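You operate a simulated robot arm through the tools that you are given. There is no shell and no other tool. Be economical: measure what you need, move in short steps, check, and stop when the job is done.

You run a simulated robot arm. Do the job below in one go: nothing can be reset, and whatever is moved stays where it is left.

## Task
Fold the tea cloth, stand cup and jug on it, then push the emptied tray back.
Fine: fold it flat; tea cup and milk jug upright on the cloth; slide the tray, don't lift it. Chip nothing. Set down upright: milk jug.
Where things are to end (x, y in the base frame): tea cup within 40 mm of [550, 140]; milk jug within 40 mm of [550, 260]; dresser tray within 40 mm of [810, -250].
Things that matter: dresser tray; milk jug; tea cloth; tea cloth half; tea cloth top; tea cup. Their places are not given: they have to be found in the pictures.

It is judged by the outcome, as a careful person would: the job done as asked, and still so three seconds after it is handed in. It fails if anything else is knocked over, pushed out of place, dropped, spilled or broken. Flat cloth is picked up by pressing the open fingertips on it (5 to 10 N) and closing them slowly along it; thin cloth reads only 2 to 8 mm in the jaws.

## Robot
A 6-joint arm with a two-finger parallel gripper, fixed in place. Base frame: the origin is at the foot of the arm, x ahead of it, y to its left, z up. Lengths are in mm, angles in rad, forces in N, time in s.
With the tool pointing down near the work surface it reaches from about 460 to 880 mm from the base axis. Its first joint turns from -2.007 to 2.007 rad. Payload 4.2 kg.
The tool frame sits at the grasp point between the pads (the TCP): z along the fingers, y along the line on which they close. The tips reach 23 mm beyond it. Largest opening 94 mm; finger width 38, thickness 10; the body of the gripper, 54 by 96 mm, starts 39 mm behind the TCP.
Orientation is that of the tool frame in the base frame, as a unit quaternion [x, y, z, w]. With the fingers straight down and closing along the base's y, the tool's x points along the base's -x, its y along +y and its z along -z.

## Interface
- The arm moves only by the tool move_arm. Its arguments are lists of equal length, an entry for each row: "travel": the shift along the base's x, y, z in mm, a list of three; "rotation": the turn, a rotation vector about the base's x, y, z in rad, a list of three; "fingers": the finger opening in mm, from 0 to 94. In form: {"travel": [[x, y, z], ...], "rotation": [[ax, ay, az], ...], "fingers": [fingers, ...]}. A call has 1 to 10 rows; each row shifts and turns the commanded pose from where the row before left it. Rows are played at 5 a second. More than 50 mm and 0.15 rad between two rows, or a gripper value outside its range, and nothing of the call is played. Where a pose cannot be reached the arm comes as near as it can. A force on the tool above 40 N (or 10 N above the force at the start of the call, whichever is more), or a blocked arm, ends the call early, and 0.2 s more pass. Each finger travels about 108 mm/s and halts on what it meets, pressing with about 28 N; the grip force reading is that of the motor and also rises with nothing between the fingers. The clock runs only during rows and for 0.2 s after the last one: add rows that do not move to give the fingers time. It gives the time, the measured TCP pose, the force on the tool (base axes), the opening and the grip force at its end, in the units of the frame above (readings bear some noise), with the torque about the TCP (base axes, N m) and any sound that the robot's microphone picked up.
- Cameras (640 x 400 px; columns grow to the right, rows downward): "scene" is fixed at [48.9, 657.2, 1373.2]; the picture's right is [-0.63, -0.77, 0.00], its down [-0.38, 0.31, -0.87] and it looks along [0.68, -0.55, -0.49] (base axes); focal length 326 px, centre (320, 200). "wrist" rides on the gripper at [86, 16, -75] in the tool frame; the picture's right is [-0.18, 0.98, 0.00], its down [-0.58, -0.11, -0.81] and it looks along [-0.79, -0.15, 0.59] (tool axes); focal length 243 px, centre (320, 200).
- camera(camera): a new picture of that camera. No time passes.
- slide_trunk(by): slides the trunk up (or, below 0, down) by that many mm; the arm rides with it, the base frame stays. It gives what a move gives, with no picture.
- probe_pixels(camera, pixels): for up to 12 pixels [column, row] of the newest picture of that camera ("zoom" is the newest enlarged one), the place [x, y, z] in the base frame of the surface seen there, good to about 2 mm, but the place of the scene camera against the robot may be out by one fixed shift of up to 18 mm in any direction. No time passes.
- zoom(camera, box): a new picture of the part [left, top, right, bottom] of that camera's present view, enlarged. No time passes.
- finish_job(): hands the job in; it is judged then, once.

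Work in short steps. Measure before you move; look again where a grasp or a placing could have gone wrong, and mend it. You have 80 turns and 46 pictures in all, those below and enlarged ones among them. Open the gripper and draw the arm clear of the work before you hand the job in, unless the task says otherwise; then end with one line.

The tools are called after "Call:" as a command line: name --argument value ..., lists and objects as JSON in quotes. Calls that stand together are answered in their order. move_arm: Moves the arm, as the interface text tells. Its arguments: {"type":"object","properties":{"travel":{"type":"array"},"rotation":{"type":"array"},"fingers":{"type":"array"}},"required":["travel","rotation","fingers"]} The other tools are called the same way: slide_trunk (by) slides the trunk up or down; camera (camera) takes a picture; probe_pixels (camera, pixels) gives the place of the surface under pixels of a picture; zoom (camera, box) takes an enlarged picture of a part of a camera's view; finish_job () hands the job in.

At the start:

```text
t: 0.0
eef_pos: [457.2, 133.7, 1151.8]
tcp_rot: [0.0, 1.0, -0.001, 0.0]
contact_force: [-0.3, -0.4, 0.1]
ft_torque: [0.0, 0.0, 0.03]
grip_width: 94.3
gripper_force: 0.0
trunk travel left (down, up): [-725.0, 265.0]
```

scene: 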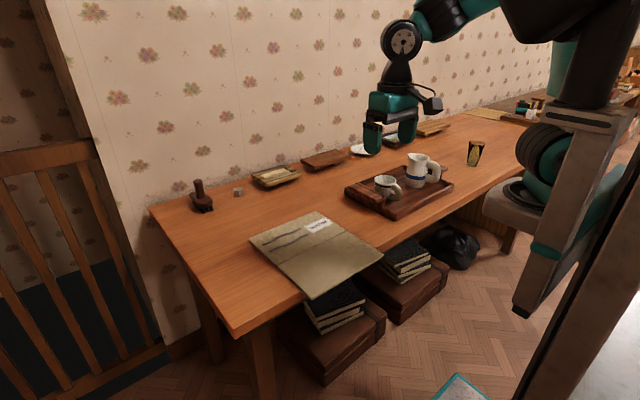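
wrist: 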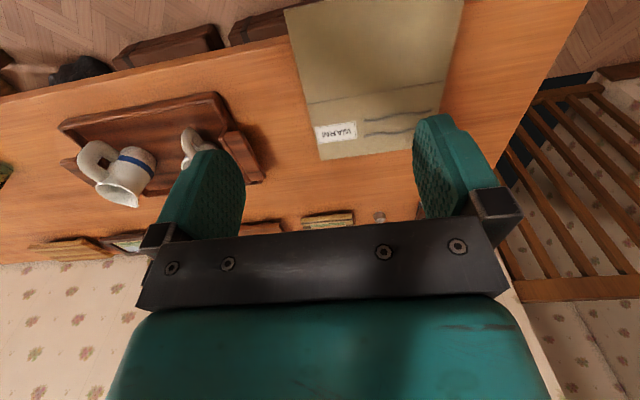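

The cloth lies at about (315,255) in the scene, and the tray with cup and jug at (398,188). I enlarge that area and probe it from both cameras.

Call:
zoom --camera "scene" --box '[180, 120, 500, 320]'

Call:
probe_pixels --camera "wrist" --pixels '[[288, 12], [458, 4], [318, 157], [440, 130], [310, 103], [450, 80], [60, 128], [222, 94], [262, 180], [500, 60], [270, 130], [335, 132]]'

Call:
probe_pixels --camera "scene" --pixels '[[251, 239], [310, 299], [383, 258], [321, 212], [345, 189], [390, 217], [453, 183], [408, 160], [385, 180], [418, 158], [317, 224], [240, 300]]'

```text
2.00 times, centred on (340, 220) of scene
```

zoom: 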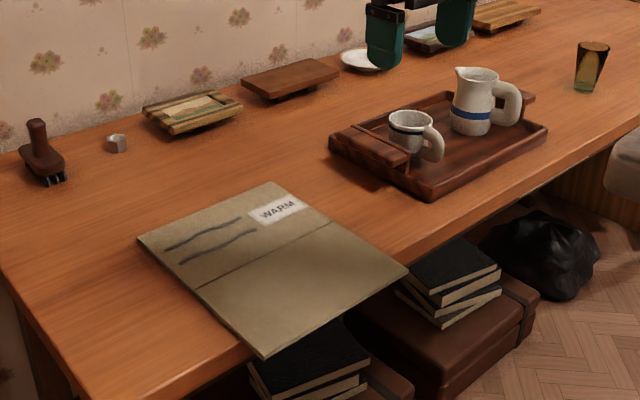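

```text
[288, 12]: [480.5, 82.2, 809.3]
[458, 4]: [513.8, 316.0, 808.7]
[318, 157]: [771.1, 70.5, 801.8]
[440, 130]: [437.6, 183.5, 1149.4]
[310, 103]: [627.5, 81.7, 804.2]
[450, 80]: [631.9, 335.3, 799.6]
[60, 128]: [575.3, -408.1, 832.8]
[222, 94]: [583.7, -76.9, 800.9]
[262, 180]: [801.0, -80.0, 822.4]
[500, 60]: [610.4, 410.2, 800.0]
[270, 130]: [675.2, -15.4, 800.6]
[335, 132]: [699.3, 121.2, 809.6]
```

```text
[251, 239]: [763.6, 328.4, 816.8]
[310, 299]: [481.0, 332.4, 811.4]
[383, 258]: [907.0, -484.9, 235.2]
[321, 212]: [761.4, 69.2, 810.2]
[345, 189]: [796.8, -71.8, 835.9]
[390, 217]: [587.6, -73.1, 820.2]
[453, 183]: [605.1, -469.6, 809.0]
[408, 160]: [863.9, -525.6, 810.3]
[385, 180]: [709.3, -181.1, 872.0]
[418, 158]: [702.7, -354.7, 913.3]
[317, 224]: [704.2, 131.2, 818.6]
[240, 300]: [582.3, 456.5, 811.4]
```

Wrist probes put the cloth at x 480–771, y 75–330, with its crease at x≈627; the table is at z≈800. The scene camera reads about 10 mm high. I move above the tray for a closer look at the cup, the jug and what stands behind the tray.

Call:
move_arm --travel '[[0, -45, 0], [0, -45, 0], [0, -45, 0], [0, -45, 0], [0, -45, 0], [0, -45, 0], [0, -45, 0], [0, -45, -10], [0, -20, -10], [0, 0, -10]]' --rotation '[[0, 0, 0], [0, 0, 0], [0, 0, 0], [0, 0, 0], [0, 0, 0], [0, 0, 0], [0, 0, 0], [0, 0, 0], [0, 0, 0], [0, 0, 0]]' --fingers '[94, 94, 94, 94, 94, 94, 94, 94, 94, 94]'

Call:
camera --camera "wrist"

```text
t: 2.2
eef_pos: [457.3, -247.4, 1121.0]
tcp_rot: [-0.001, 1.0, 0.0, 0.0]
contact_force: [-0.4, 0.1, 0.6]
ft_torque: [-0.02, -0.02, -0.02]
grip_width: 94.1
gripper_force: 0.1
trunk travel left (down, up): [-725.0, 265.0]
```

```text
42 pictures are left
```

wrist: 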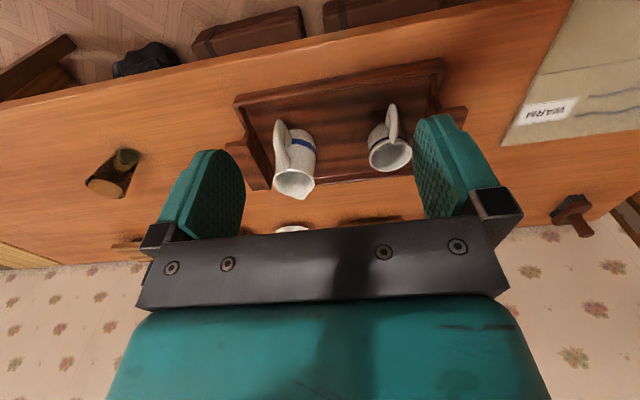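

The jug is now at (295,160) and the cup at (390,140), both with their handles toward the front. I enlarge this part for exact probing.

Call:
zoom --camera "wrist" --box '[220, 40, 480, 240]'

Call:
probe_pixels --camera "wrist" --pixels '[[235, 96], [443, 60], [464, 110], [228, 147], [252, 188], [270, 188], [415, 173], [350, 120], [320, 90], [292, 229], [372, 219], [120, 30]]'

```text
2.00 times, centred on (350, 140) of wrist
```

zoom: 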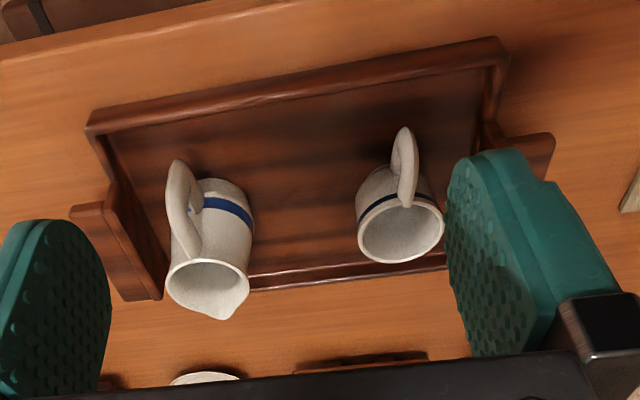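

```text
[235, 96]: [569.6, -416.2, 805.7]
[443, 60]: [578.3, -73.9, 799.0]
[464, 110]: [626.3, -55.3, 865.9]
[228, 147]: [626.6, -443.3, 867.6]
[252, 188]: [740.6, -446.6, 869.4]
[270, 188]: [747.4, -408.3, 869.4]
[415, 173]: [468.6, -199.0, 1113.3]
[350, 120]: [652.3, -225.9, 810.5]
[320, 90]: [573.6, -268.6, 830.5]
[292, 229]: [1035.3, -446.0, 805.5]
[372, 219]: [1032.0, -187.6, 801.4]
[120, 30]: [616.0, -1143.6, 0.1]
```

I probe the cup and jug rims, handles and bases in the enlarged picture, plus the far wall of the tray.

Call:
probe_pixels --camera "zoom" --pixels '[[168, 275], [248, 280], [205, 262], [222, 315], [180, 165], [225, 185], [358, 225], [442, 220], [400, 205], [385, 262], [404, 130], [340, 281]]'

Call:
probe_pixels --camera "zoom" --pixels '[[238, 235], [190, 245], [228, 195], [365, 190], [413, 170], [404, 200], [330, 265], [270, 290], [500, 45], [520, 140], [95, 130], [20, 75]]'

```text
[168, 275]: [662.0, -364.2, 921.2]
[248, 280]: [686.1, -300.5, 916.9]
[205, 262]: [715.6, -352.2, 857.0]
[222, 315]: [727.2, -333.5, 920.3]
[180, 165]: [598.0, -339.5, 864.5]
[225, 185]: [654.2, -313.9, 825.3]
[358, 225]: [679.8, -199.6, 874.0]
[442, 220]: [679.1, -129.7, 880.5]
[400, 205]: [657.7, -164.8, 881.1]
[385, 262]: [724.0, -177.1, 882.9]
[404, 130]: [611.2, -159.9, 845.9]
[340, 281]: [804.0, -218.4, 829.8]
```

```text
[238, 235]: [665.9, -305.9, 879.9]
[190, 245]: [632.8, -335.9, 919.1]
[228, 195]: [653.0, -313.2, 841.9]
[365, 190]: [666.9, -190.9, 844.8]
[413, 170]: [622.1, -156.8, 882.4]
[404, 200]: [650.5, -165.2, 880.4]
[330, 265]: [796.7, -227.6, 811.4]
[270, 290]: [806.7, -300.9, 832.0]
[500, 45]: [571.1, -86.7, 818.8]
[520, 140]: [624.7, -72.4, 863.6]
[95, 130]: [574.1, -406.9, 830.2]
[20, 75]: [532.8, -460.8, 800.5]
```

Tray spans x 570–807 and y −410…−86 (centre ≈(688,−249)), cup axis ≈(687,−165) with rim z 882, jug ≈(690,−332) with rim z 920. The cloth comes first, so I go for a close view of its far half.

Call:
move_arm --travel '[[0, 48, 0], [0, 48, 0], [0, 48, 0], [0, 48, 0], [0, 48, 0], [0, 48, 0], [0, 48, 0], [0, 48, 0], [0, 48, -20], [0, 15, -45]]' --rotation '[[0, 0, 0], [0, 0, 0], [0, 0, 0], [0, 0, 0], [0, 0, 0], [0, 0, 0], [0, 0, 0], [0, 0, 0], [0, 0, 0], [0, 0, 0]]' --fingers '[94, 94, 94, 94, 94, 94, 94, 94, 94, 94]'

Call:
camera --camera "wrist"

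```text
refused: row 9 steps farther than a row can; nothing moved
```

```text
40 pictures are left
```

wrist: 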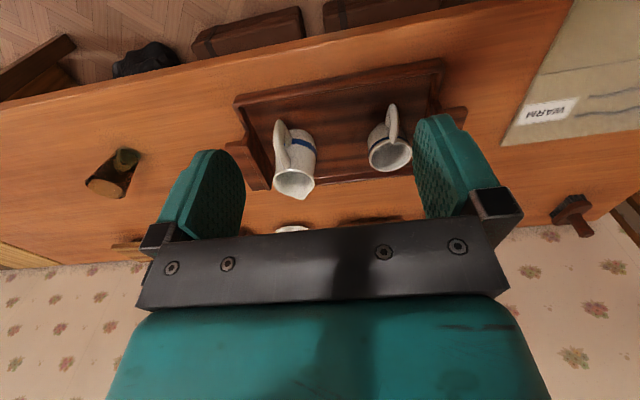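

Row 9 was longer than 50 mm and nothing moved; I repeat the move with shorter rows.

Call:
move_arm --travel '[[0, 48, 0], [0, 48, 0], [0, 48, 0], [0, 48, 0], [0, 48, 0], [0, 48, 0], [0, 48, 0], [0, 48, 0], [0, 40, -28], [0, 15, -46]]' --rotation '[[0, 0, 0], [0, 0, 0], [0, 0, 0], [0, 0, 0], [0, 0, 0], [0, 0, 0], [0, 0, 0], [0, 0, 0], [0, 0, 0], [0, 0, 0]]' --fingers '[94, 94, 94, 94, 94, 94, 94, 94, 94, 94]'

Call:
camera --camera "wrist"

```text
t: 4.4
eef_pos: [456.5, 192.5, 1048.1]
tcp_rot: [0.0, 1.0, 0.001, 0.001]
contact_force: [0.2, 0.9, 0.2]
ft_torque: [0.06, -0.03, 0.01]
grip_width: 94.0
gripper_force: 0.2
trunk travel left (down, up): [-725.0, 265.0]
```

```text
39 pictures are left
```

wrist: 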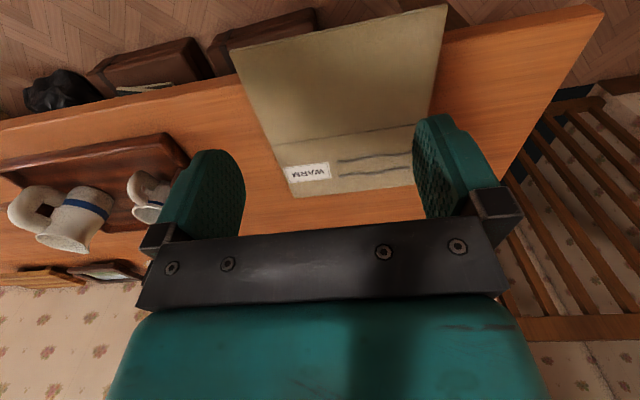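

The cloth's far edge runs at row ≈190 from (291,198) to about (415,185), and the crease at row ≈135. I probe its heights and edges.

Call:
probe_pixels --camera "wrist" --pixels '[[293, 195], [290, 202], [350, 188], [350, 198], [405, 184], [405, 192], [232, 48], [444, 8], [340, 30], [340, 100], [340, 150], [275, 146]]'

Call:
zoom --camera "wrist" --box '[230, 100, 430, 225]'

```text
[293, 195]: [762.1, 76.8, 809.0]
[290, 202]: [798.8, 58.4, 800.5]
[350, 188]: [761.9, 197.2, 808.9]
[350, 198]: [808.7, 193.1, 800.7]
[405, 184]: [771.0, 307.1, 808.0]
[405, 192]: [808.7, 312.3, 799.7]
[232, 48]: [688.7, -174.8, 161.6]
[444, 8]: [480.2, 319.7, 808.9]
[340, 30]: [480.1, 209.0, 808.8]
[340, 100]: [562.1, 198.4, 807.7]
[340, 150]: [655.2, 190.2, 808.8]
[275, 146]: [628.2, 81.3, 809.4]
```

```text
3.20 times, centred on (330, 162) of wrist
```

zoom: 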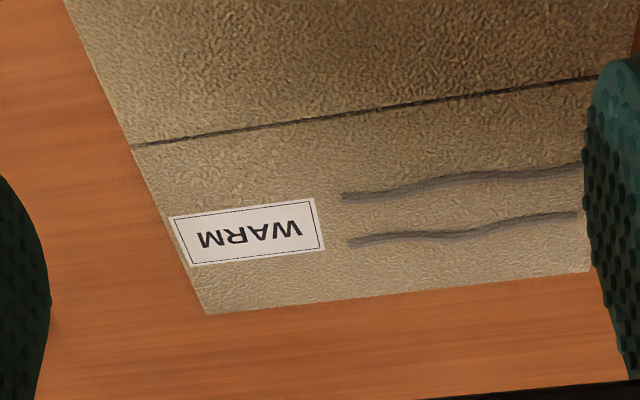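

The cloth is about 8 mm thick (top z≈808), far edge x≈772, crease x≈630, near edge x≈480. The cup and jug goals lie on the near half, so I fold the far half toward me. I move above the middle of the far edge.

Call:
move_arm --travel '[[45, 0, -20], [45, 0, -20], [45, 0, -20], [45, 0, -20], [45, 0, -20], [45, 4, -20], [33, 4, -30], [0, 0, -30], [0, 0, 0]]' --rotation '[[0, 0, 0], [0, 0, 0], [0, 0, 0], [0, 0, 0], [0, 0, 0], [0, 0, 0], [0, 0, 0], [0, 0, 0], [0, 0, 0]]' --fingers '[70, 70, 70, 70, 70, 70, 70, 70, 70]'

```text
t: 6.4
eef_pos: [760.0, 199.2, 867.1]
tcp_rot: [0.001, 1.0, 0.0, 0.0]
contact_force: [1.3, 0.0, 0.8]
ft_torque: [0.0, -0.05, -0.04]
grip_width: 70.1
gripper_force: 0.1
trunk travel left (down, up): [-725.0, 265.0]
```

The arm is at the far edge, x=760, z=867. I descend until the tips lightly touch (expected near z 831).

Call:
move_arm --travel '[[0, 0, -15], [0, 0, -15], [0, 0, -3], [0, 0, -2]]' --rotation '[[0, 0, 0], [0, 0, 0], [0, 0, 0], [0, 0, 0]]' --fingers '[70, 70, 70, 70]'

Call:
zoom --camera "scene" --box '[220, 170, 420, 295]'

```text
t: 7.4
eef_pos: [760.7, 198.8, 832.3]
tcp_rot: [0.0, 1.0, -0.001, -0.001]
contact_force: [0.6, -0.2, 0.0]
ft_torque: [0.01, 0.01, 0.01]
grip_width: 70.0
gripper_force: 0.0
trunk travel left (down, up): [-725.0, 265.0]
```

```text
3.20 times, centred on (320, 232) of scene
```

zoom: 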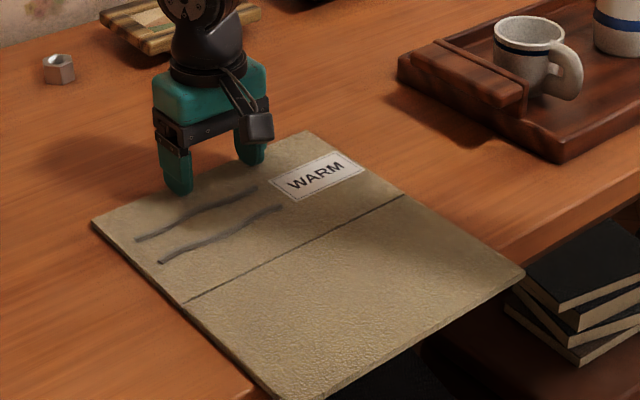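

The tips hover just above the cloth edge and there is no force yet. I go down in 1.5 mm steps until I read 5–10 N.

Call:
move_arm --travel '[[0, 0, -1.5], [0, 0, -1], [0, 0, -0.5]]' --rotation '[[0, 0, 0], [0, 0, 0], [0, 0, 0]]' --fingers '[70, 70, 70]'

```text
t: 8.2
eef_pos: [759.4, 200.2, 830.6]
tcp_rot: [0.001, 1.0, 0.0, 0.001]
contact_force: [-5.0, -2.4, 13.3]
ft_torque: [-0.3, 0.24, -0.01]
grip_width: 70.4
gripper_force: 0.3
trunk travel left (down, up): [-725.0, 265.0]
```

Contact is 13 N, a little above the range, so I back off 0.8 mm and read again.

Call:
move_arm --travel '[[0, 0, 0.8], [0, 0, 0]]' --rotation '[[0, 0, 0], [0, 0, 0]]' --fingers '[70, 70]'

```text
t: 8.8
eef_pos: [759.9, 199.5, 831.0]
tcp_rot: [0.0, 1.0, 0.001, 0.001]
contact_force: [-0.6, -0.9, 12.2]
ft_torque: [-0.25, 0.14, 0.05]
grip_width: 70.2
gripper_force: 0.6
trunk travel left (down, up): [-725.0, 265.0]
```

Still 12 N; I back off another 0.6 mm.

Call:
move_arm --travel '[[0, 0, 0.6], [0, 0, 0]]' --rotation '[[0, 0, 0], [0, 0, 0]]' --fingers '[70, 70]'

```text
t: 9.4
eef_pos: [760.4, 199.6, 831.7]
tcp_rot: [0.001, 1.0, 0.0, 0.0]
contact_force: [2.4, -0.9, 6.8]
ft_torque: [-0.16, 0.02, 0.07]
grip_width: 70.1
gripper_force: 0.7
trunk travel left (down, up): [-725.0, 265.0]
```

The press is 6.8 N, inside the range. I close the fingers slowly along the cloth.

Call:
move_arm --travel '[[0, 0, 0], [0, 0, 0], [0, 0, 0], [0, 0, 0], [0, 0, 0], [0, 0, 0], [0, 0, 0], [0, 0, 0], [0, 0, 0], [0, 0, 0]]' --rotation '[[0, 0, 0], [0, 0, 0], [0, 0, 0], [0, 0, 0], [0, 0, 0], [0, 0, 0], [0, 0, 0], [0, 0, 0], [0, 0, 0], [0, 0, 0]]' --fingers '[62, 54, 46, 38, 30, 22, 14, 7, 0, 0]'

Call:
zoom --camera "scene" --box '[220, 170, 420, 295]'

```text
t: 11.6
eef_pos: [759.7, 200.5, 830.4]
tcp_rot: [0.0, 1.0, 0.0, 0.0]
contact_force: [0.3, -1.6, 4.7]
ft_torque: [-0.01, 0.03, 0.03]
grip_width: 0.0
gripper_force: 27.9
trunk travel left (down, up): [-725.0, 265.0]
```

```text
3.20 times, centred on (320, 232) of scene
```

zoom: 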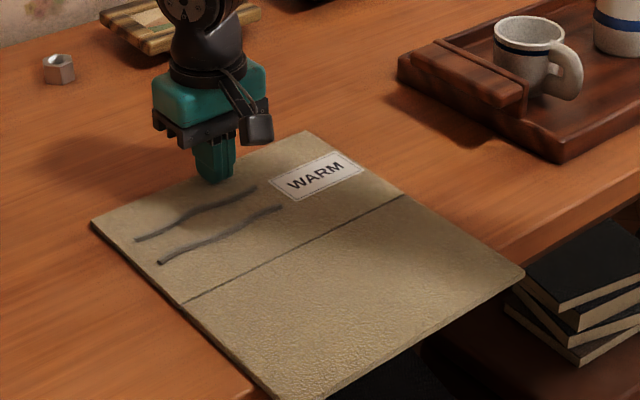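

Jaws read 0.0, so the cloth wasn't caught. I open, shift so the whole pad width lies on the cloth (x≈748), press harder (~9 N) and close much more slowly from a smaller opening.

Call:
move_arm --travel '[[0, 0, 8], [-6, 0, 0], [-6, 0, 0], [0, 0, -5], [0, 0, -3], [0, 0, 0]]' --rotation '[[0, 0, 0], [0, 0, 0], [0, 0, 0], [0, 0, 0], [0, 0, 0], [0, 0, 0]]' --fingers '[10, 30, 36, 36, 36, 36]'

```text
t: 13.0
eef_pos: [747.0, 200.9, 830.2]
tcp_rot: [0.0, 1.0, -0.001, 0.0]
contact_force: [-2.6, -1.4, 2.9]
ft_torque: [-0.05, 0.07, 0.0]
grip_width: 35.7
gripper_force: 0.0
trunk travel left (down, up): [-725.0, 265.0]
```

Only 3 N here; I press 0.6 mm more and read before closing.

Call:
move_arm --travel '[[0, 0, -0.6], [0, 0, 0]]' --rotation '[[0, 0, 0], [0, 0, 0]]' --fingers '[36, 36]'

```text
t: 13.6
eef_pos: [747.9, 200.3, 831.0]
tcp_rot: [0.0, 1.0, 0.0, 0.0]
contact_force: [-4.6, -2.3, 10.7]
ft_torque: [-0.1, 0.15, 0.0]
grip_width: 35.9
gripper_force: 0.1
trunk travel left (down, up): [-725.0, 265.0]
```

Force is 10 N; now I close at about 4 mm per row.

Call:
move_arm --travel '[[0, 0, 0.1], [0, 0, 0], [0, 0, 0], [0, 0, 0], [0, 0, 0], [0, 0, 0], [0, 0, 0], [0, 0, 0], [0, 0, 0], [0, 0, 0]]' --rotation '[[0, 0, 0], [0, 0, 0], [0, 0, 0], [0, 0, 0], [0, 0, 0], [0, 0, 0], [0, 0, 0], [0, 0, 0], [0, 0, 0], [0, 0, 0]]' --fingers '[32, 28, 24, 20, 16, 12, 9, 6, 3, 0]'

```text
t: 15.8
eef_pos: [748.3, 200.0, 831.4]
tcp_rot: [-0.001, 1.0, 0.001, 0.001]
contact_force: [1.5, -4.1, 17.0]
ft_torque: [-0.06, 0.06, 0.05]
grip_width: 0.0
gripper_force: 28.0
trunk travel left (down, up): [-725.0, 265.0]
```

Again 0.0 in the jaws. I raise slightly and look at whether the cloth was moved or wrinkled.

Call:
move_arm --travel '[[0, 0, 20], [0, 0, 20]]' --rotation '[[0, 0, 0], [0, 0, 0]]' --fingers '[0, 0]'

Call:
zoom --camera "scene" --box '[220, 170, 420, 295]'

Call:
camera --camera "wrist"

```text
t: 16.4
eef_pos: [748.7, 200.6, 869.7]
tcp_rot: [-0.001, 1.0, 0.0, -0.001]
contact_force: [0.3, 0.8, 0.7]
ft_torque: [0.01, 0.04, 0.03]
grip_width: 0.0
gripper_force: 28.9
trunk travel left (down, up): [-725.0, 265.0]
```

```text
3.20 times, centred on (320, 232) of scene
```

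zoom: 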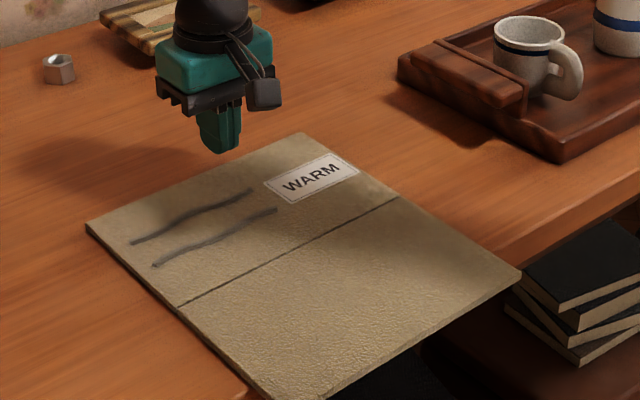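

```text
34 pictures are left
```

wrist: 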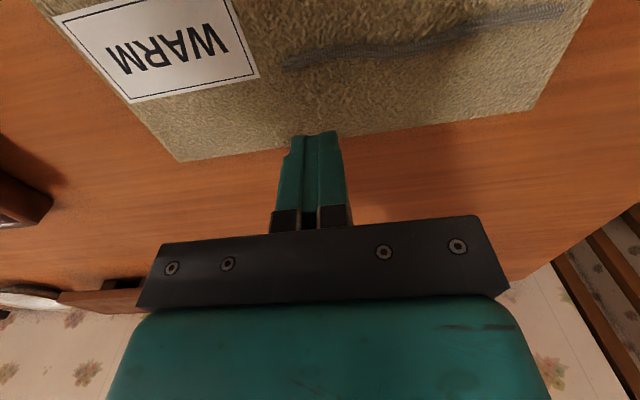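

The whole cloth slid a few mm but didn't pucker across, so it seems able to bend only about the crease direction. I turn the gripper 90° so it closes along x, at right angles to the crease.

Call:
move_arm --travel '[[0, 0, 0], [0, 0, 0], [0, 0, 0], [0, 0, 0], [0, 0, 0], [0, 0, 0], [0, 0, 0], [0, 0, 0], [0, 0, 0], [0, 0, 0]]' --rotation '[[0, 0, 0.149], [0, 0, 0.149], [0, 0, 0.149], [0, 0, 0.149], [0, 0, 0.149], [0, 0, 0.149], [0, 0, 0.149], [0, 0, 0.149], [0, 0, 0.149], [0, 0, 0.149]]' --fingers '[10, 20, 30, 40, 50, 60, 60, 60, 60, 60]'

Call:
move_arm --travel '[[-10, 0, 0], [0, 0, 0]]' --rotation '[[0, 0, 0.0808], [0, 0, 0]]' --fingers '[60, 60]'

Call:
camera --camera "wrist"

```text
t: 18.6
eef_pos: [748.4, 199.6, 870.8]
tcp_rot: [-0.679, 0.734, 0.0, 0.001]
contact_force: [0.3, -0.7, 0.3]
ft_torque: [0.0, 0.01, 0.0]
grip_width: 59.9
gripper_force: 0.1
trunk travel left (down, up): [-725.0, 265.0]
```

```text
t: 19.2
eef_pos: [738.2, 199.8, 870.5]
tcp_rot: [0.707, -0.707, 0.0, 0.0]
contact_force: [0.9, 0.4, 1.3]
ft_torque: [0.0, -0.01, 0.0]
grip_width: 59.9
gripper_force: 0.0
trunk travel left (down, up): [-725.0, 265.0]
```

```text
33 pictures are left
```

wrist: 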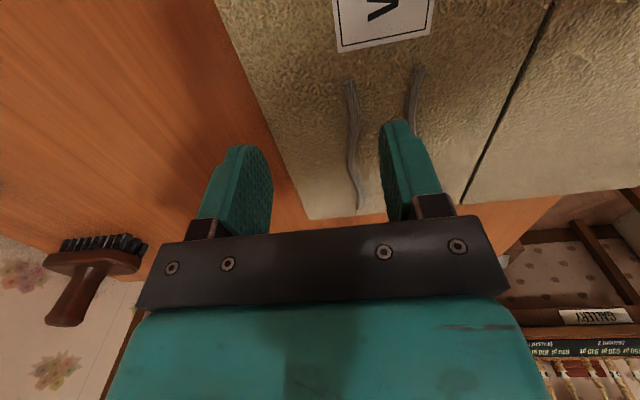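

The far edge runs from (225,20) to (305,215) in this view. I probe both sides of it to see where it lies now.

Call:
probe_pixels --camera "wrist" --pixels '[[232, 20], [222, 20], [256, 80], [248, 80], [310, 213], [300, 213], [350, 120], [365, 120], [480, 160], [500, 160]]'

```text
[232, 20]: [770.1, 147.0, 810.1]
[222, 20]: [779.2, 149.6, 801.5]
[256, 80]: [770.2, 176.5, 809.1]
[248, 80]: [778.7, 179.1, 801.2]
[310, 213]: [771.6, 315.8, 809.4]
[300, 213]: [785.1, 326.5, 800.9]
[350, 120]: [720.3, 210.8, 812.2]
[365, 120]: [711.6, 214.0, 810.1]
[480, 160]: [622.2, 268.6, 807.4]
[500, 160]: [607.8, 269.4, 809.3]
```

The edge is at x≈772. I open to 50 mm at x≈736 so both tips stand on the cloth, and press.

Call:
move_arm --travel '[[-2, 0, -15], [0, 0, -15], [0, 0, -7], [0, 0, -1.5], [0, 0, -0.7], [0, 0, 0]]' --rotation '[[0, 0, 0], [0, 0, 0], [0, 0, 0], [0, 0, 0], [0, 0, 0], [0, 0, 0]]' --fingers '[50, 50, 50, 50, 50, 50]'

```text
t: 20.6
eef_pos: [735.9, 200.6, 829.8]
tcp_rot: [-0.707, 0.707, 0.0, 0.0]
contact_force: [0.3, -0.6, 2.9]
ft_torque: [-0.01, 0.06, 0.08]
grip_width: 50.5
gripper_force: 0.4
trunk travel left (down, up): [-725.0, 265.0]
```

A 3 N touch; 0.5 mm more should reach about 8 N.

Call:
move_arm --travel '[[0, 0, -0.5], [0, 0, 0]]' --rotation '[[0, 0, 0], [0, 0, 0]]' --fingers '[50, 50]'

```text
t: 21.2
eef_pos: [736.4, 199.2, 831.2]
tcp_rot: [0.707, -0.707, 0.001, -0.001]
contact_force: [1.3, -1.7, 7.0]
ft_torque: [-0.05, 0.14, 0.08]
grip_width: 50.0
gripper_force: 0.1
trunk travel left (down, up): [-725.0, 265.0]
```

Force is 7 N. I close slowly along x.

Call:
move_arm --travel '[[0, 0, 0], [0, 0, 0], [0, 0, 0], [0, 0, 0], [0, 0, 0], [0, 0, 0], [0, 0, 0], [0, 0, 0], [0, 0, 0], [0, 0, 0]]' --rotation '[[0, 0, 0], [0, 0, 0], [0, 0, 0], [0, 0, 0], [0, 0, 0], [0, 0, 0], [0, 0, 0], [0, 0, 0], [0, 0, 0], [0, 0, 0]]' --fingers '[45, 40, 35, 30, 25, 20, 15, 10, 5, 0]'

Call:
zoom --camera "scene" --box '[220, 170, 420, 295]'

```text
t: 23.4
eef_pos: [736.1, 200.9, 830.6]
tcp_rot: [0.708, -0.707, 0.001, -0.001]
contact_force: [-2.7, 0.2, 11.4]
ft_torque: [-0.04, 0.08, -0.02]
grip_width: 0.1
gripper_force: 27.7
trunk travel left (down, up): [-725.0, 265.0]
```

```text
3.20 times, centred on (320, 232) of scene
```

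zoom: 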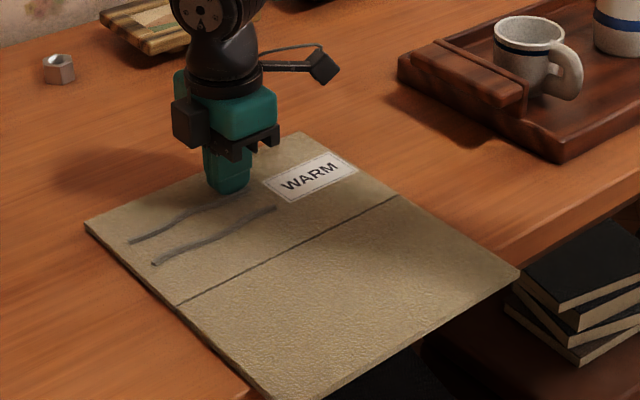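

Still 0.0 in the jaws: it behaves as stiff halves hinged at the crease. I rise clear and examine the edges and the overhang at the table front.

Call:
move_arm --travel '[[0, 0, 30], [-20, 0, 40], [-40, 0, 25], [-40, 0, 20], [-40, 0, 20], [-40, 0, 20]]' --rotation '[[0, 0, 0], [0, 0, 0], [0, 0, 0], [0, 0, 0], [0, 0, 0], [0, 0, 0]]' --fingers '[0, 0, 0, 0, 0, 0]'

Call:
camera --camera "wrist"

Call:
zoom --camera "scene" --box '[230, 200, 400, 306]'

```text
t: 24.8
eef_pos: [555.1, 200.0, 985.0]
tcp_rot: [-0.707, 0.708, -0.001, -0.001]
contact_force: [-0.4, -0.5, -0.2]
ft_torque: [0.01, 0.01, 0.0]
grip_width: 0.0
gripper_force: 27.6
trunk travel left (down, up): [-725.0, 265.0]
```

```text
31 pictures are left
```

wrist: 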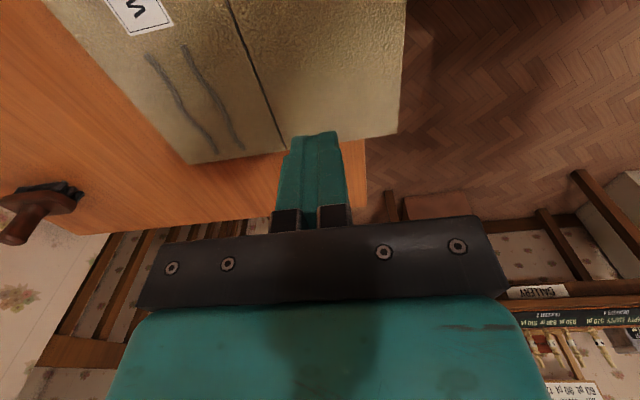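

```text
3.76 times, centred on (315, 253) of scene
```

zoom: 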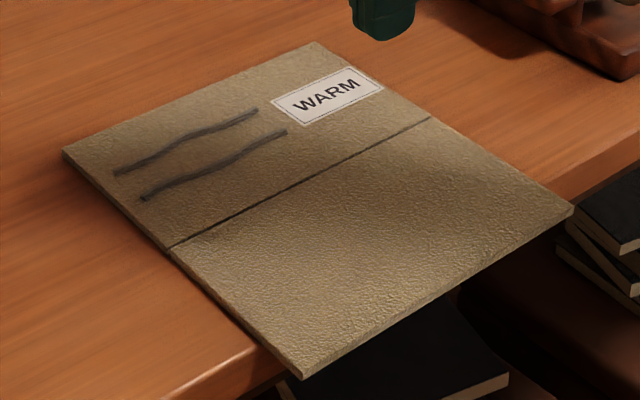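

The near edge clearly overhangs the table front. I probe the table edge beside the cloth, the overhang and the crease.

Call:
probe_pixels --camera "wrist" --pixels '[[362, 145], [364, 180], [370, 130], [395, 130], [403, 60], [260, 90], [285, 145], [192, 160], [185, 150], [200, 130], [190, 60], [350, 200]]'

Call:
probe_pixels --camera "zoom" --pixels '[[250, 345], [585, 190], [300, 378], [570, 215], [440, 290], [430, 118], [170, 247], [65, 150], [310, 43], [180, 385], [620, 170]]'

```text
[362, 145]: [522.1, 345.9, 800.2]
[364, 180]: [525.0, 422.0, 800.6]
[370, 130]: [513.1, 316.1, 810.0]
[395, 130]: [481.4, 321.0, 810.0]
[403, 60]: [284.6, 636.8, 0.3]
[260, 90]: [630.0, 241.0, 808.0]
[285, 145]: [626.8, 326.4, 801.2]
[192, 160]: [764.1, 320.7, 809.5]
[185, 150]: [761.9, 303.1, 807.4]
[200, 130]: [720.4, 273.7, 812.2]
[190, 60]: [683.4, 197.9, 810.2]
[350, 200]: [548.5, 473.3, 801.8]
```

```text
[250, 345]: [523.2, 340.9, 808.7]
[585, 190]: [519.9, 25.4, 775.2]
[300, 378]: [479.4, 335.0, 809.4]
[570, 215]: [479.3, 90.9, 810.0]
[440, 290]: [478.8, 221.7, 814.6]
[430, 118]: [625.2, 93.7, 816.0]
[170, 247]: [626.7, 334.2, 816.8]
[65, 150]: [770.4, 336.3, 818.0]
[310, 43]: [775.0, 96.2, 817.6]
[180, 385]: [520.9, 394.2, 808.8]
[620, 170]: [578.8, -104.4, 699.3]
```

The table front is at x≈520, so the near edge overhangs about 40 mm; the far half still has to come over the near half. I try the pinch once more by the far edge, closing along x with force kept within 5–10 N throughout.

Call:
move_arm --travel '[[45, 0, -20], [45, 0, -20], [45, 0, -20], [45, 0, -20], [13, 0, -40], [0, 0, -28], [0, 0, -4], [0, 0, -1], [0, 0, 0]]' --rotation '[[0, 0, 0], [0, 0, 0], [0, 0, 0], [0, 0, 0], [0, 0, 0], [0, 0, 0], [0, 0, 0], [0, 0, 0], [0, 0, 0]]' --fingers '[34, 34, 34, 34, 34, 34, 34, 34, 34]'

```text
t: 26.8
eef_pos: [749.9, 200.7, 832.7]
tcp_rot: [0.708, -0.706, -0.001, 0.0]
contact_force: [-0.5, -0.6, -0.5]
ft_torque: [-0.01, -0.01, -0.06]
grip_width: 34.1
gripper_force: 0.0
trunk travel left (down, up): [-725.0, 265.0]
```

The tips are just above the cloth; I press another 1.6 mm.

Call:
move_arm --travel '[[0, 0, -1], [0, 0, -0.6], [0, 0, 0]]' --rotation '[[0, 0, 0], [0, 0, 0], [0, 0, 0]]' --fingers '[34, 34, 34]'

```text
t: 27.6
eef_pos: [748.6, 201.0, 831.5]
tcp_rot: [0.708, -0.707, 0.0, 0.0]
contact_force: [-0.3, 0.8, 0.6]
ft_torque: [0.0, 0.01, -0.02]
grip_width: 33.7
gripper_force: 0.1
trunk travel left (down, up): [-725.0, 265.0]
```

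Almost touching; 0.8 mm more.

Call:
move_arm --travel '[[0, 0, -0.8], [0, 0, 0]]' --rotation '[[0, 0, 0], [0, 0, 0]]' --fingers '[34, 34]'

```text
t: 28.2
eef_pos: [749.8, 200.7, 831.7]
tcp_rot: [0.708, -0.707, 0.0, 0.0]
contact_force: [-1.1, -1.1, 4.8]
ft_torque: [0.01, 0.11, 0.03]
grip_width: 34.1
gripper_force: 0.2
trunk travel left (down, up): [-725.0, 265.0]
```

Force is 4.8 N; I press 0.2 mm more and close very slowly to 16 mm, then read.

Call:
move_arm --travel '[[0, 0, -0.2], [0, 0, 0], [0, 0, 0], [0, 0, 0], [0, 0, 0], [0, 0, 0], [0, 0, 0], [0, 0, 0], [0, 0, 0], [0, 0, 0]]' --rotation '[[0, 0, 0], [0, 0, 0], [0, 0, 0], [0, 0, 0], [0, 0, 0], [0, 0, 0], [0, 0, 0], [0, 0, 0], [0, 0, 0], [0, 0, 0]]' --fingers '[34, 32, 30, 28, 26, 24, 22, 20, 18, 16]'

```text
t: 30.4
eef_pos: [748.3, 199.7, 830.7]
tcp_rot: [0.708, -0.706, 0.0, 0.0]
contact_force: [-5.9, 1.1, 14.0]
ft_torque: [-0.02, 0.2, 0.0]
grip_width: 19.1
gripper_force: 3.7
trunk travel left (down, up): [-725.0, 265.0]
```

The jaws lag (19 mm against 16 commanded, 3.7 N), so the fingers are dragging on the cloth. Force crept to 14 N; I ease 0.6 mm and keep closing slowly.

Call:
move_arm --travel '[[0, 0, 0.6], [0, 0, 0], [0, 0, 0], [0, 0, 0], [0, 0, 0], [0, 0, 0], [0, 0, 0], [0, 0, 0], [0, 0, 0], [0, 0, 0]]' --rotation '[[0, 0, 0], [0, 0, 0], [0, 0, 0], [0, 0, 0], [0, 0, 0], [0, 0, 0], [0, 0, 0], [0, 0, 0], [0, 0, 0], [0, 0, 0]]' --fingers '[16, 14, 12, 10, 8, 6, 4, 2, 0, 0]'

Call:
zoom --camera "scene" --box '[230, 180, 400, 286]'

```text
t: 32.6
eef_pos: [749.0, 200.3, 831.1]
tcp_rot: [0.708, -0.707, 0.0, -0.001]
contact_force: [0.9, -0.1, 6.4]
ft_torque: [0.02, -0.03, -0.01]
grip_width: 0.0
gripper_force: 28.4
trunk travel left (down, up): [-725.0, 265.0]
```

```text
3.76 times, centred on (315, 233) of scene
```

zoom: 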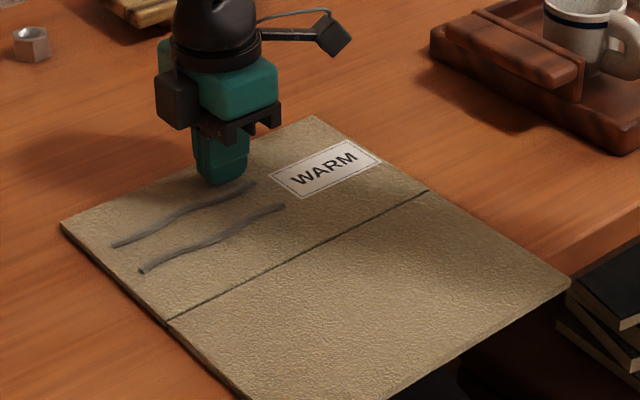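

The halves are stiff, so no pucker forms. The 40 mm front overhang is the place to take hold: I can hook the lower finger under it, fold the near half over the far one, and afterwards slide the folded cloth forward under the goal points. I go to the front and tilt the gripper forward 45°.

Call:
move_arm --travel '[[0, 0, 40], [-30, 0, 40], [-48, 0, 5], [-48, 0, 5], [-48, 0, 5], [-48, 0, 5], [-48, 0, 0], [-17, 0, 0], [0, 0, 0]]' --rotation '[[0, 0, 0], [0, 0, 0], [0, 0, 0], [0, 0, 0], [0, 0, 0], [0, 0, 0], [0, 0, 0], [0, 0, 0], [0, 0, 0]]' --fingers '[0, 20, 40, 60, 70, 70, 70, 70, 70]'

Call:
move_arm --travel '[[0, 0, 0], [0, 0, 0], [0, 0, 0], [0, 0, 0], [0, 0, 0], [0, 0, 0], [0, 0, 0]]' --rotation '[[0, -0.131, 0], [0, -0.131, 0], [0, -0.131, 0], [0, -0.131, 0], [0, -0.131, 0], [0, -0.131, 0], [0, 0, 0]]' --fingers '[70, 70, 70, 70, 70, 70, 70]'

Call:
camera --camera "scene"

```text
t: 34.6
eef_pos: [462.2, 199.3, 930.6]
tcp_rot: [-0.707, 0.707, 0.001, 0.0]
contact_force: [-0.1, 0.3, 0.3]
ft_torque: [0.03, -0.02, 0.04]
grip_width: 70.0
gripper_force: 0.0
trunk travel left (down, up): [-725.0, 265.0]
```

```text
t: 36.2
eef_pos: [481.8, 185.6, 933.3]
tcp_rot: [-0.63, 0.675, -0.278, 0.266]
contact_force: [-0.4, -0.5, 1.2]
ft_torque: [-0.02, -0.01, 0.02]
grip_width: 69.9
gripper_force: 0.1
trunk travel left (down, up): [-725.0, 265.0]
```

```text
28 pictures are left
```

scene: 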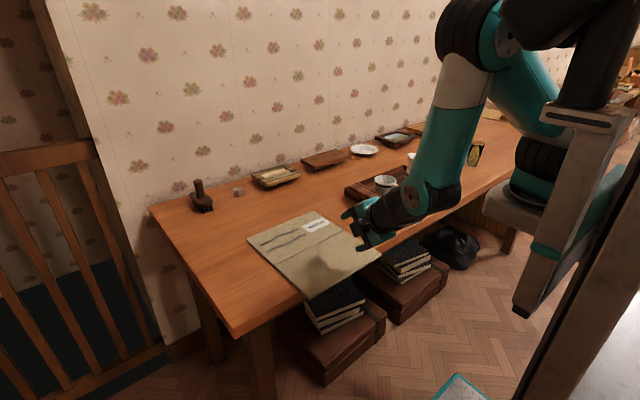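

The tilt was reached, with position off by ~20 mm because the arm is folded tight. Lower and farther left should be easier, so I go to y≈240 and down, still outside the edge, and look.

Call:
move_arm --travel '[[0, 20, -20], [0, 20, -20], [0, 0, -20], [0, 0, 0]]' --rotation '[[0, 0, 0], [0, 0, 0], [0, 0, 0], [0, 0, 0]]' --fingers '[70, 70, 70, 70]'

```text
t: 37.2
eef_pos: [461.8, 239.4, 869.3]
tcp_rot: [0.654, -0.652, 0.271, -0.271]
contact_force: [0.3, 0.8, 0.3]
ft_torque: [-0.01, 0.0, 0.0]
grip_width: 70.0
gripper_force: 0.1
trunk travel left (down, up): [-725.0, 265.0]
```

Pose reached exactly here. I drop 11 mm and advance along the finger axis so the lower finger passes under the overhang and the upper one stays above it.

Call:
move_arm --travel '[[0, 0, -11], [11, 0, -11], [12, 0, -12], [12, 0, -12], [11, 0, -11], [0, 0, 0]]' --rotation '[[0, 0, 0], [0, 0, 0], [0, 0, 0], [0, 0, 0], [0, 0, 0], [0, 0, 0]]' --fingers '[70, 70, 70, 70, 70, 70]'

Call:
zoom --camera "scene" --box '[240, 180, 440, 305]'

```text
t: 38.6
eef_pos: [508.3, 239.4, 813.1]
tcp_rot: [0.653, -0.653, 0.272, -0.271]
contact_force: [-0.2, -0.5, 0.1]
ft_torque: [0.04, 0.0, 0.01]
grip_width: 69.8
gripper_force: 0.1
trunk travel left (down, up): [-725.0, 265.0]
```

```text
3.20 times, centred on (340, 242) of scene
```

zoom: 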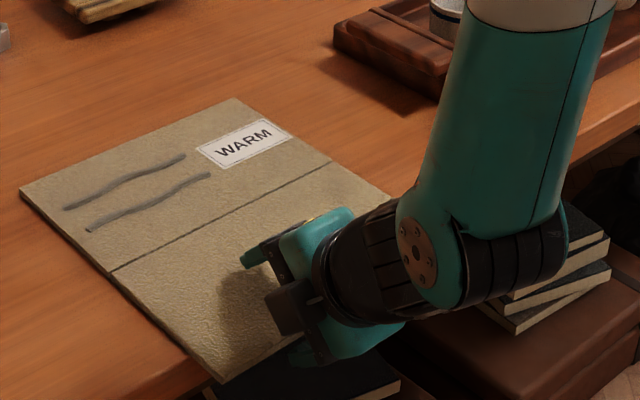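

The overhang sits between the jaws with no contact. I now raise along the arc to lift the near half on the lower finger, then close.

Call:
move_arm --travel '[[0, 0, 12], [3, 0, 12], [5, 0, 12], [7, 0, 12], [7, 0, 12], [8, 0, 12], [0, 0, 12], [0, 0, 0]]' --rotation '[[0, 0, 0], [0, 0, 0], [0, 0, 0], [0, 0, 0], [0, 0, 0], [0, 0, 0], [0, 0, 0], [0, 0, 0]]' --fingers '[70, 70, 70, 70, 70, 70, 70, 70]'

Call:
zoom --camera "scene" --box '[240, 180, 440, 305]'

```text
t: 40.4
eef_pos: [538.6, 238.6, 898.1]
tcp_rot: [0.654, -0.653, 0.271, -0.271]
contact_force: [-0.4, -0.4, -0.1]
ft_torque: [-0.02, 0.01, -0.01]
grip_width: 70.1
gripper_force: 0.2
trunk travel left (down, up): [-725.0, 265.0]
```

```text
3.20 times, centred on (340, 242) of scene
```

zoom: 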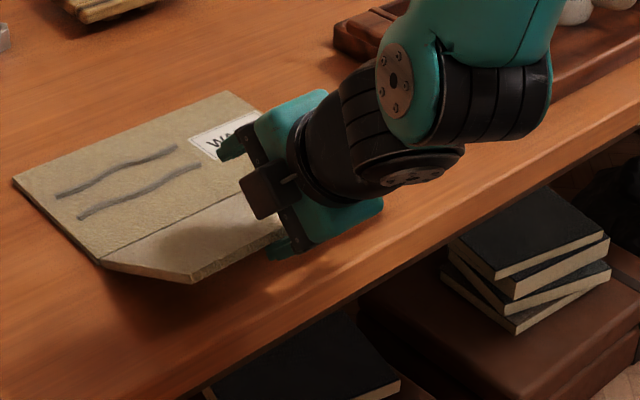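

It works: the near half is lifted and bends at the crease. I close the jaws on it.

Call:
move_arm --travel '[[0, 0, 0], [0, 0, 0], [0, 0, 0], [0, 0, 0], [0, 0, 0], [0, 0, 0], [0, 0, 0], [0, 0, 0]]' --rotation '[[0, 0, 0], [0, 0, 0], [0, 0, 0], [0, 0, 0], [0, 0, 0], [0, 0, 0], [0, 0, 0], [0, 0, 0]]' --fingers '[58, 46, 34, 24, 14, 6, 2, 0]'

Call:
zoom --camera "scene" --box '[240, 180, 440, 305]'

```text
t: 42.2
eef_pos: [537.7, 240.6, 898.7]
tcp_rot: [-0.653, 0.653, -0.271, 0.271]
contact_force: [2.4, -0.9, 5.1]
ft_torque: [0.52, -0.89, -0.27]
grip_width: 9.2
gripper_force: 27.8
trunk travel left (down, up): [-725.0, 265.0]
```

```text
3.20 times, centred on (340, 242) of scene
```

zoom: 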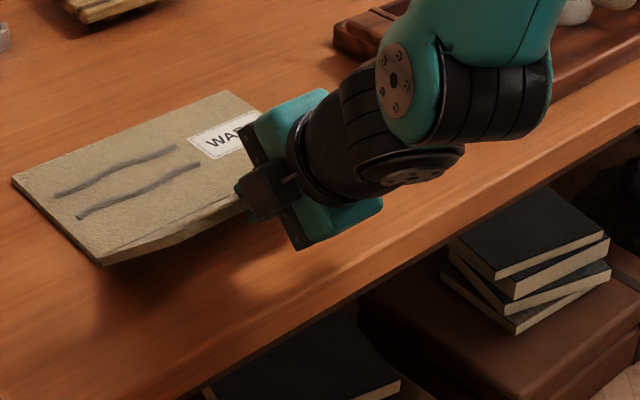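

The jaws hold the cloth at 9.2 mm. I swing the near half about the crease up to vertical while turning the gripper back to pointing down.

Call:
move_arm --travel '[[12.9, 0, 11.3], [14.2, 0, 9.5], [15.4, 0, 7.6], [16.2, 0, 5.5], [16.8, 0, 3.4], [17.1, 0, 1.1], [0, 0, 0]]' --rotation '[[0, 0.131, 0], [0, 0.131, 0], [0, 0.131, 0], [0, 0.131, 0], [0, 0.131, 0], [0, 0.131, 0], [0, 0, 0]]' --fingers '[0, 0, 0, 0, 0, 0, 0]'

Call:
zoom --camera "scene" --box '[220, 160, 420, 285]'

```text
t: 43.1
eef_pos: [588.8, 240.7, 933.3]
tcp_rot: [0.697, -0.696, 0.117, -0.122]
contact_force: [-5.8, -4.5, 24.8]
ft_torque: [-0.41, -0.87, 0.32]
grip_width: 11.0
gripper_force: 28.3
trunk travel left (down, up): [-725.0, 265.0]
stopped in row 4: the force on the tool passed its limit at 41 N (the readings are from after the stop); the commanded pose is now the measured one
```

```text
3.20 times, centred on (320, 222) of scene
```

zoom: 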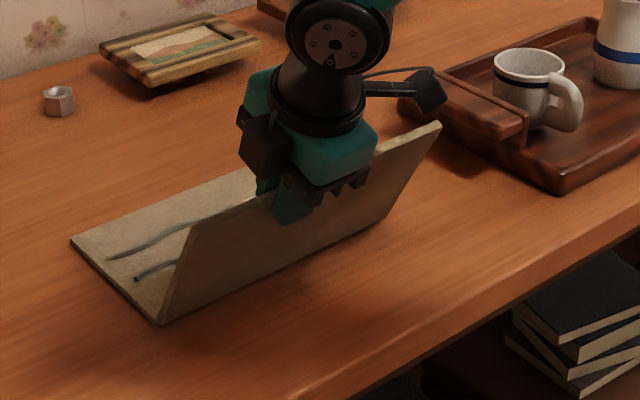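

Force rose because my arc was a few mm too small (panel pressed down into the crease). The near half stands at about 70°; I rise slightly and finish the swing to vertical on a larger radius.

Call:
move_arm --travel '[[0, 0, 2.5], [10, 0, 3], [8.8, 0, 2.2], [8.8, 0, 1.6], [9, 0, 1], [9, 0, 0.5], [0, 0, 0]]' --rotation '[[0, 0, 0], [0, 0.077, 0], [0, 0.065, 0], [0, 0.065, 0], [0, 0.066, 0], [0, 0.066, 0], [0, 0, 0]]' --fingers '[0, 0, 0, 0, 0, 0, 0]'

Call:
zoom --camera "scene" --box '[220, 160, 420, 285]'

```text
t: 44.7
eef_pos: [634.3, 240.5, 944.2]
tcp_rot: [0.708, -0.706, -0.002, -0.002]
contact_force: [0.3, 2.0, 37.8]
ft_torque: [-0.08, -0.91, -0.57]
grip_width: 11.5
gripper_force: 27.9
trunk travel left (down, up): [-725.0, 265.0]
```

```text
3.20 times, centred on (320, 222) of scene
```

zoom: 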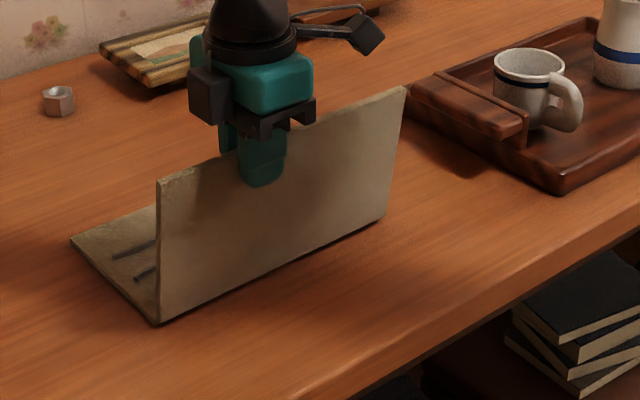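

The near half is vertical, but 38 N presses up on the tool. I relieve by rising 3 mm.

Call:
move_arm --travel '[[0, 0, 1.5], [0, 0, 1.5], [0, 0, 0]]' --rotation '[[0, 0, 0], [0, 0, 0], [0, 0, 0]]' --fingers '[0, 0, 0]'

```text
t: 45.5
eef_pos: [633.6, 240.6, 944.6]
tcp_rot: [0.708, -0.706, -0.003, 0.0]
contact_force: [4.9, 5.0, 15.2]
ft_torque: [0.53, -0.97, -0.35]
grip_width: 11.6
gripper_force: 28.4
trunk travel left (down, up): [-725.0, 265.0]
```

Down to 15 N; rise 2 mm more, then drag the standing fold toward the front in small steps.

Call:
move_arm --travel '[[0, 0, 1.5], [-5, 0, 0.5], [-10, 0, 0], [-10, 0, 0], [0, 0, 0]]' --rotation '[[0, 0, 0], [0, 0, 0], [0, 0, 0], [0, 0, 0], [0, 0, 0]]' --fingers '[0, 0, 0, 0, 0]'

Call:
zoom --camera "scene" --box '[220, 160, 420, 285]'

```text
t: 46.7
eef_pos: [609.0, 240.5, 945.2]
tcp_rot: [0.708, -0.706, -0.003, 0.001]
contact_force: [0.5, -0.9, 0.1]
ft_torque: [-0.04, -0.03, -0.04]
grip_width: 7.3
gripper_force: 28.4
trunk travel left (down, up): [-725.0, 265.0]
```

```text
3.20 times, centred on (320, 222) of scene
```

zoom: 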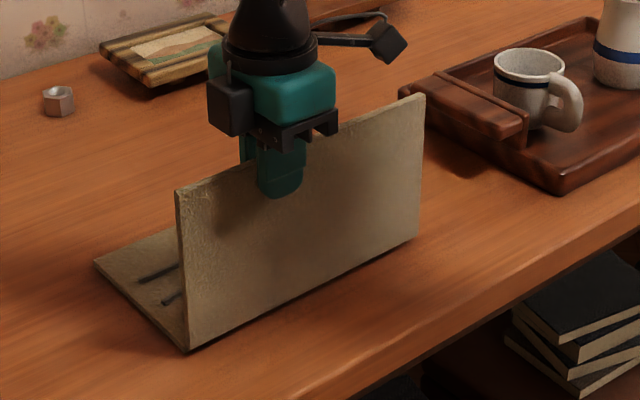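

Dragging works with almost no force, and the far half stays flat. I drag on about 108 mm so the stack ends under the goals.

Call:
move_arm --travel '[[-12, 0, 0], [-12, 0, 0], [-12, 0, 0], [-12, 0, 0], [-12, 0, 0], [-12, 0, 0], [-12, 0, 0], [-12, 0, 0], [-12, 0, 0], [0, 0, 0]]' --rotation '[[0, 0, 0], [0, 0, 0], [0, 0, 0], [0, 0, 0], [0, 0, 0], [0, 0, 0], [0, 0, 0], [0, 0, 0], [0, 0, 0], [0, 0, 0]]' --fingers '[0, 0, 0, 0, 0, 0, 0, 0, 0, 0]'

Call:
zoom --camera "scene" --box '[220, 180, 420, 305]'

```text
t: 48.9
eef_pos: [501.8, 239.6, 945.6]
tcp_rot: [0.708, -0.707, -0.004, 0.001]
contact_force: [0.0, 0.5, -0.5]
ft_torque: [-0.03, 0.04, -0.01]
grip_width: 7.4
gripper_force: 28.2
trunk travel left (down, up): [-725.0, 265.0]
```

```text
3.20 times, centred on (320, 242) of scene
```

zoom: 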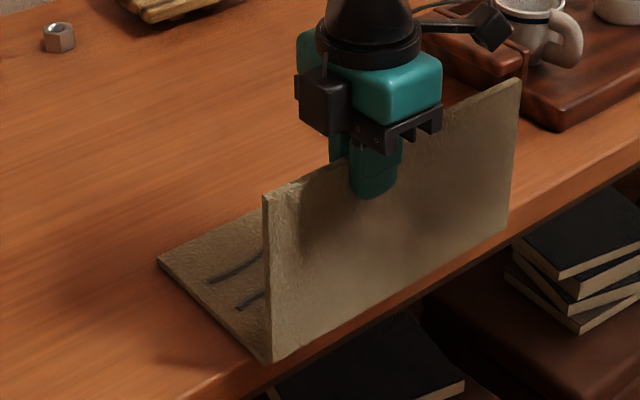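

The crease is now at x≈500. I swing the held half on toward +x, up to 120°, turning the gripper with it.

Call:
move_arm --travel '[[18.3, 0, 0], [17.9, 0, -2.8], [17.4, 0, -5.4], [16.4, 0, -8.1], [0, 0, 0]]' --rotation '[[0, 0.131, 0], [0, 0.131, 0], [0, 0.131, 0], [0, 0.131, 0], [0, 0, 0]]' --fingers '[0, 0, 0, 0, 0]'

```text
t: 50.1
eef_pos: [571.1, 240.7, 930.2]
tcp_rot: [0.683, -0.682, -0.186, 0.185]
contact_force: [0.0, 0.2, 0.5]
ft_torque: [-0.01, -0.03, -0.02]
grip_width: 7.7
gripper_force: 27.7
trunk travel left (down, up): [-725.0, 265.0]
```

No load and still held. I continue to 150°.

Call:
move_arm --travel '[[15.2, 0, -10.5], [13.8, 0, -12.5], [12.1, 0, -13.8], [10.1, 0, -15.3], [0, 0, 0]]' --rotation '[[0, 0.131, 0], [0, 0.131, 0], [0, 0.131, 0], [0, 0.131, 0], [0, 0, 0]]' --fingers '[0, 0, 0, 0, 0]'

Call:
zoom --camera "scene" --box '[220, 180, 420, 305]'

```text
t: 51.3
eef_pos: [505.3, 175.6, 867.9]
tcp_rot: [-0.611, 0.612, 0.357, -0.353]
contact_force: [-0.5, 0.3, -0.3]
ft_torque: [-0.06, -0.06, -0.05]
grip_width: 7.8
gripper_force: 28.5
out of reach, approached as far as the arm can: row 1, 2, 3, 4
trunk travel left (down, up): [-725.0, 265.0]
```

```text
3.20 times, centred on (320, 242) of scene
```

zoom: 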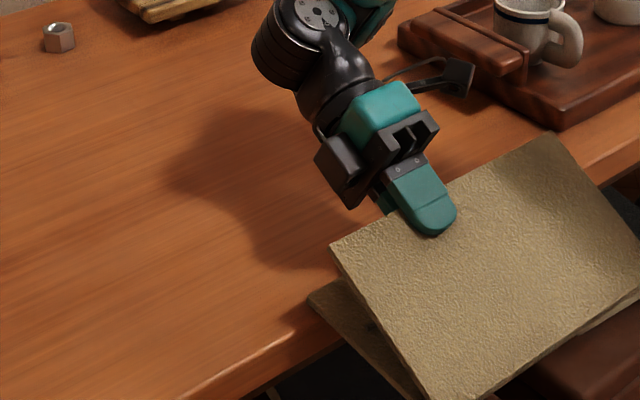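

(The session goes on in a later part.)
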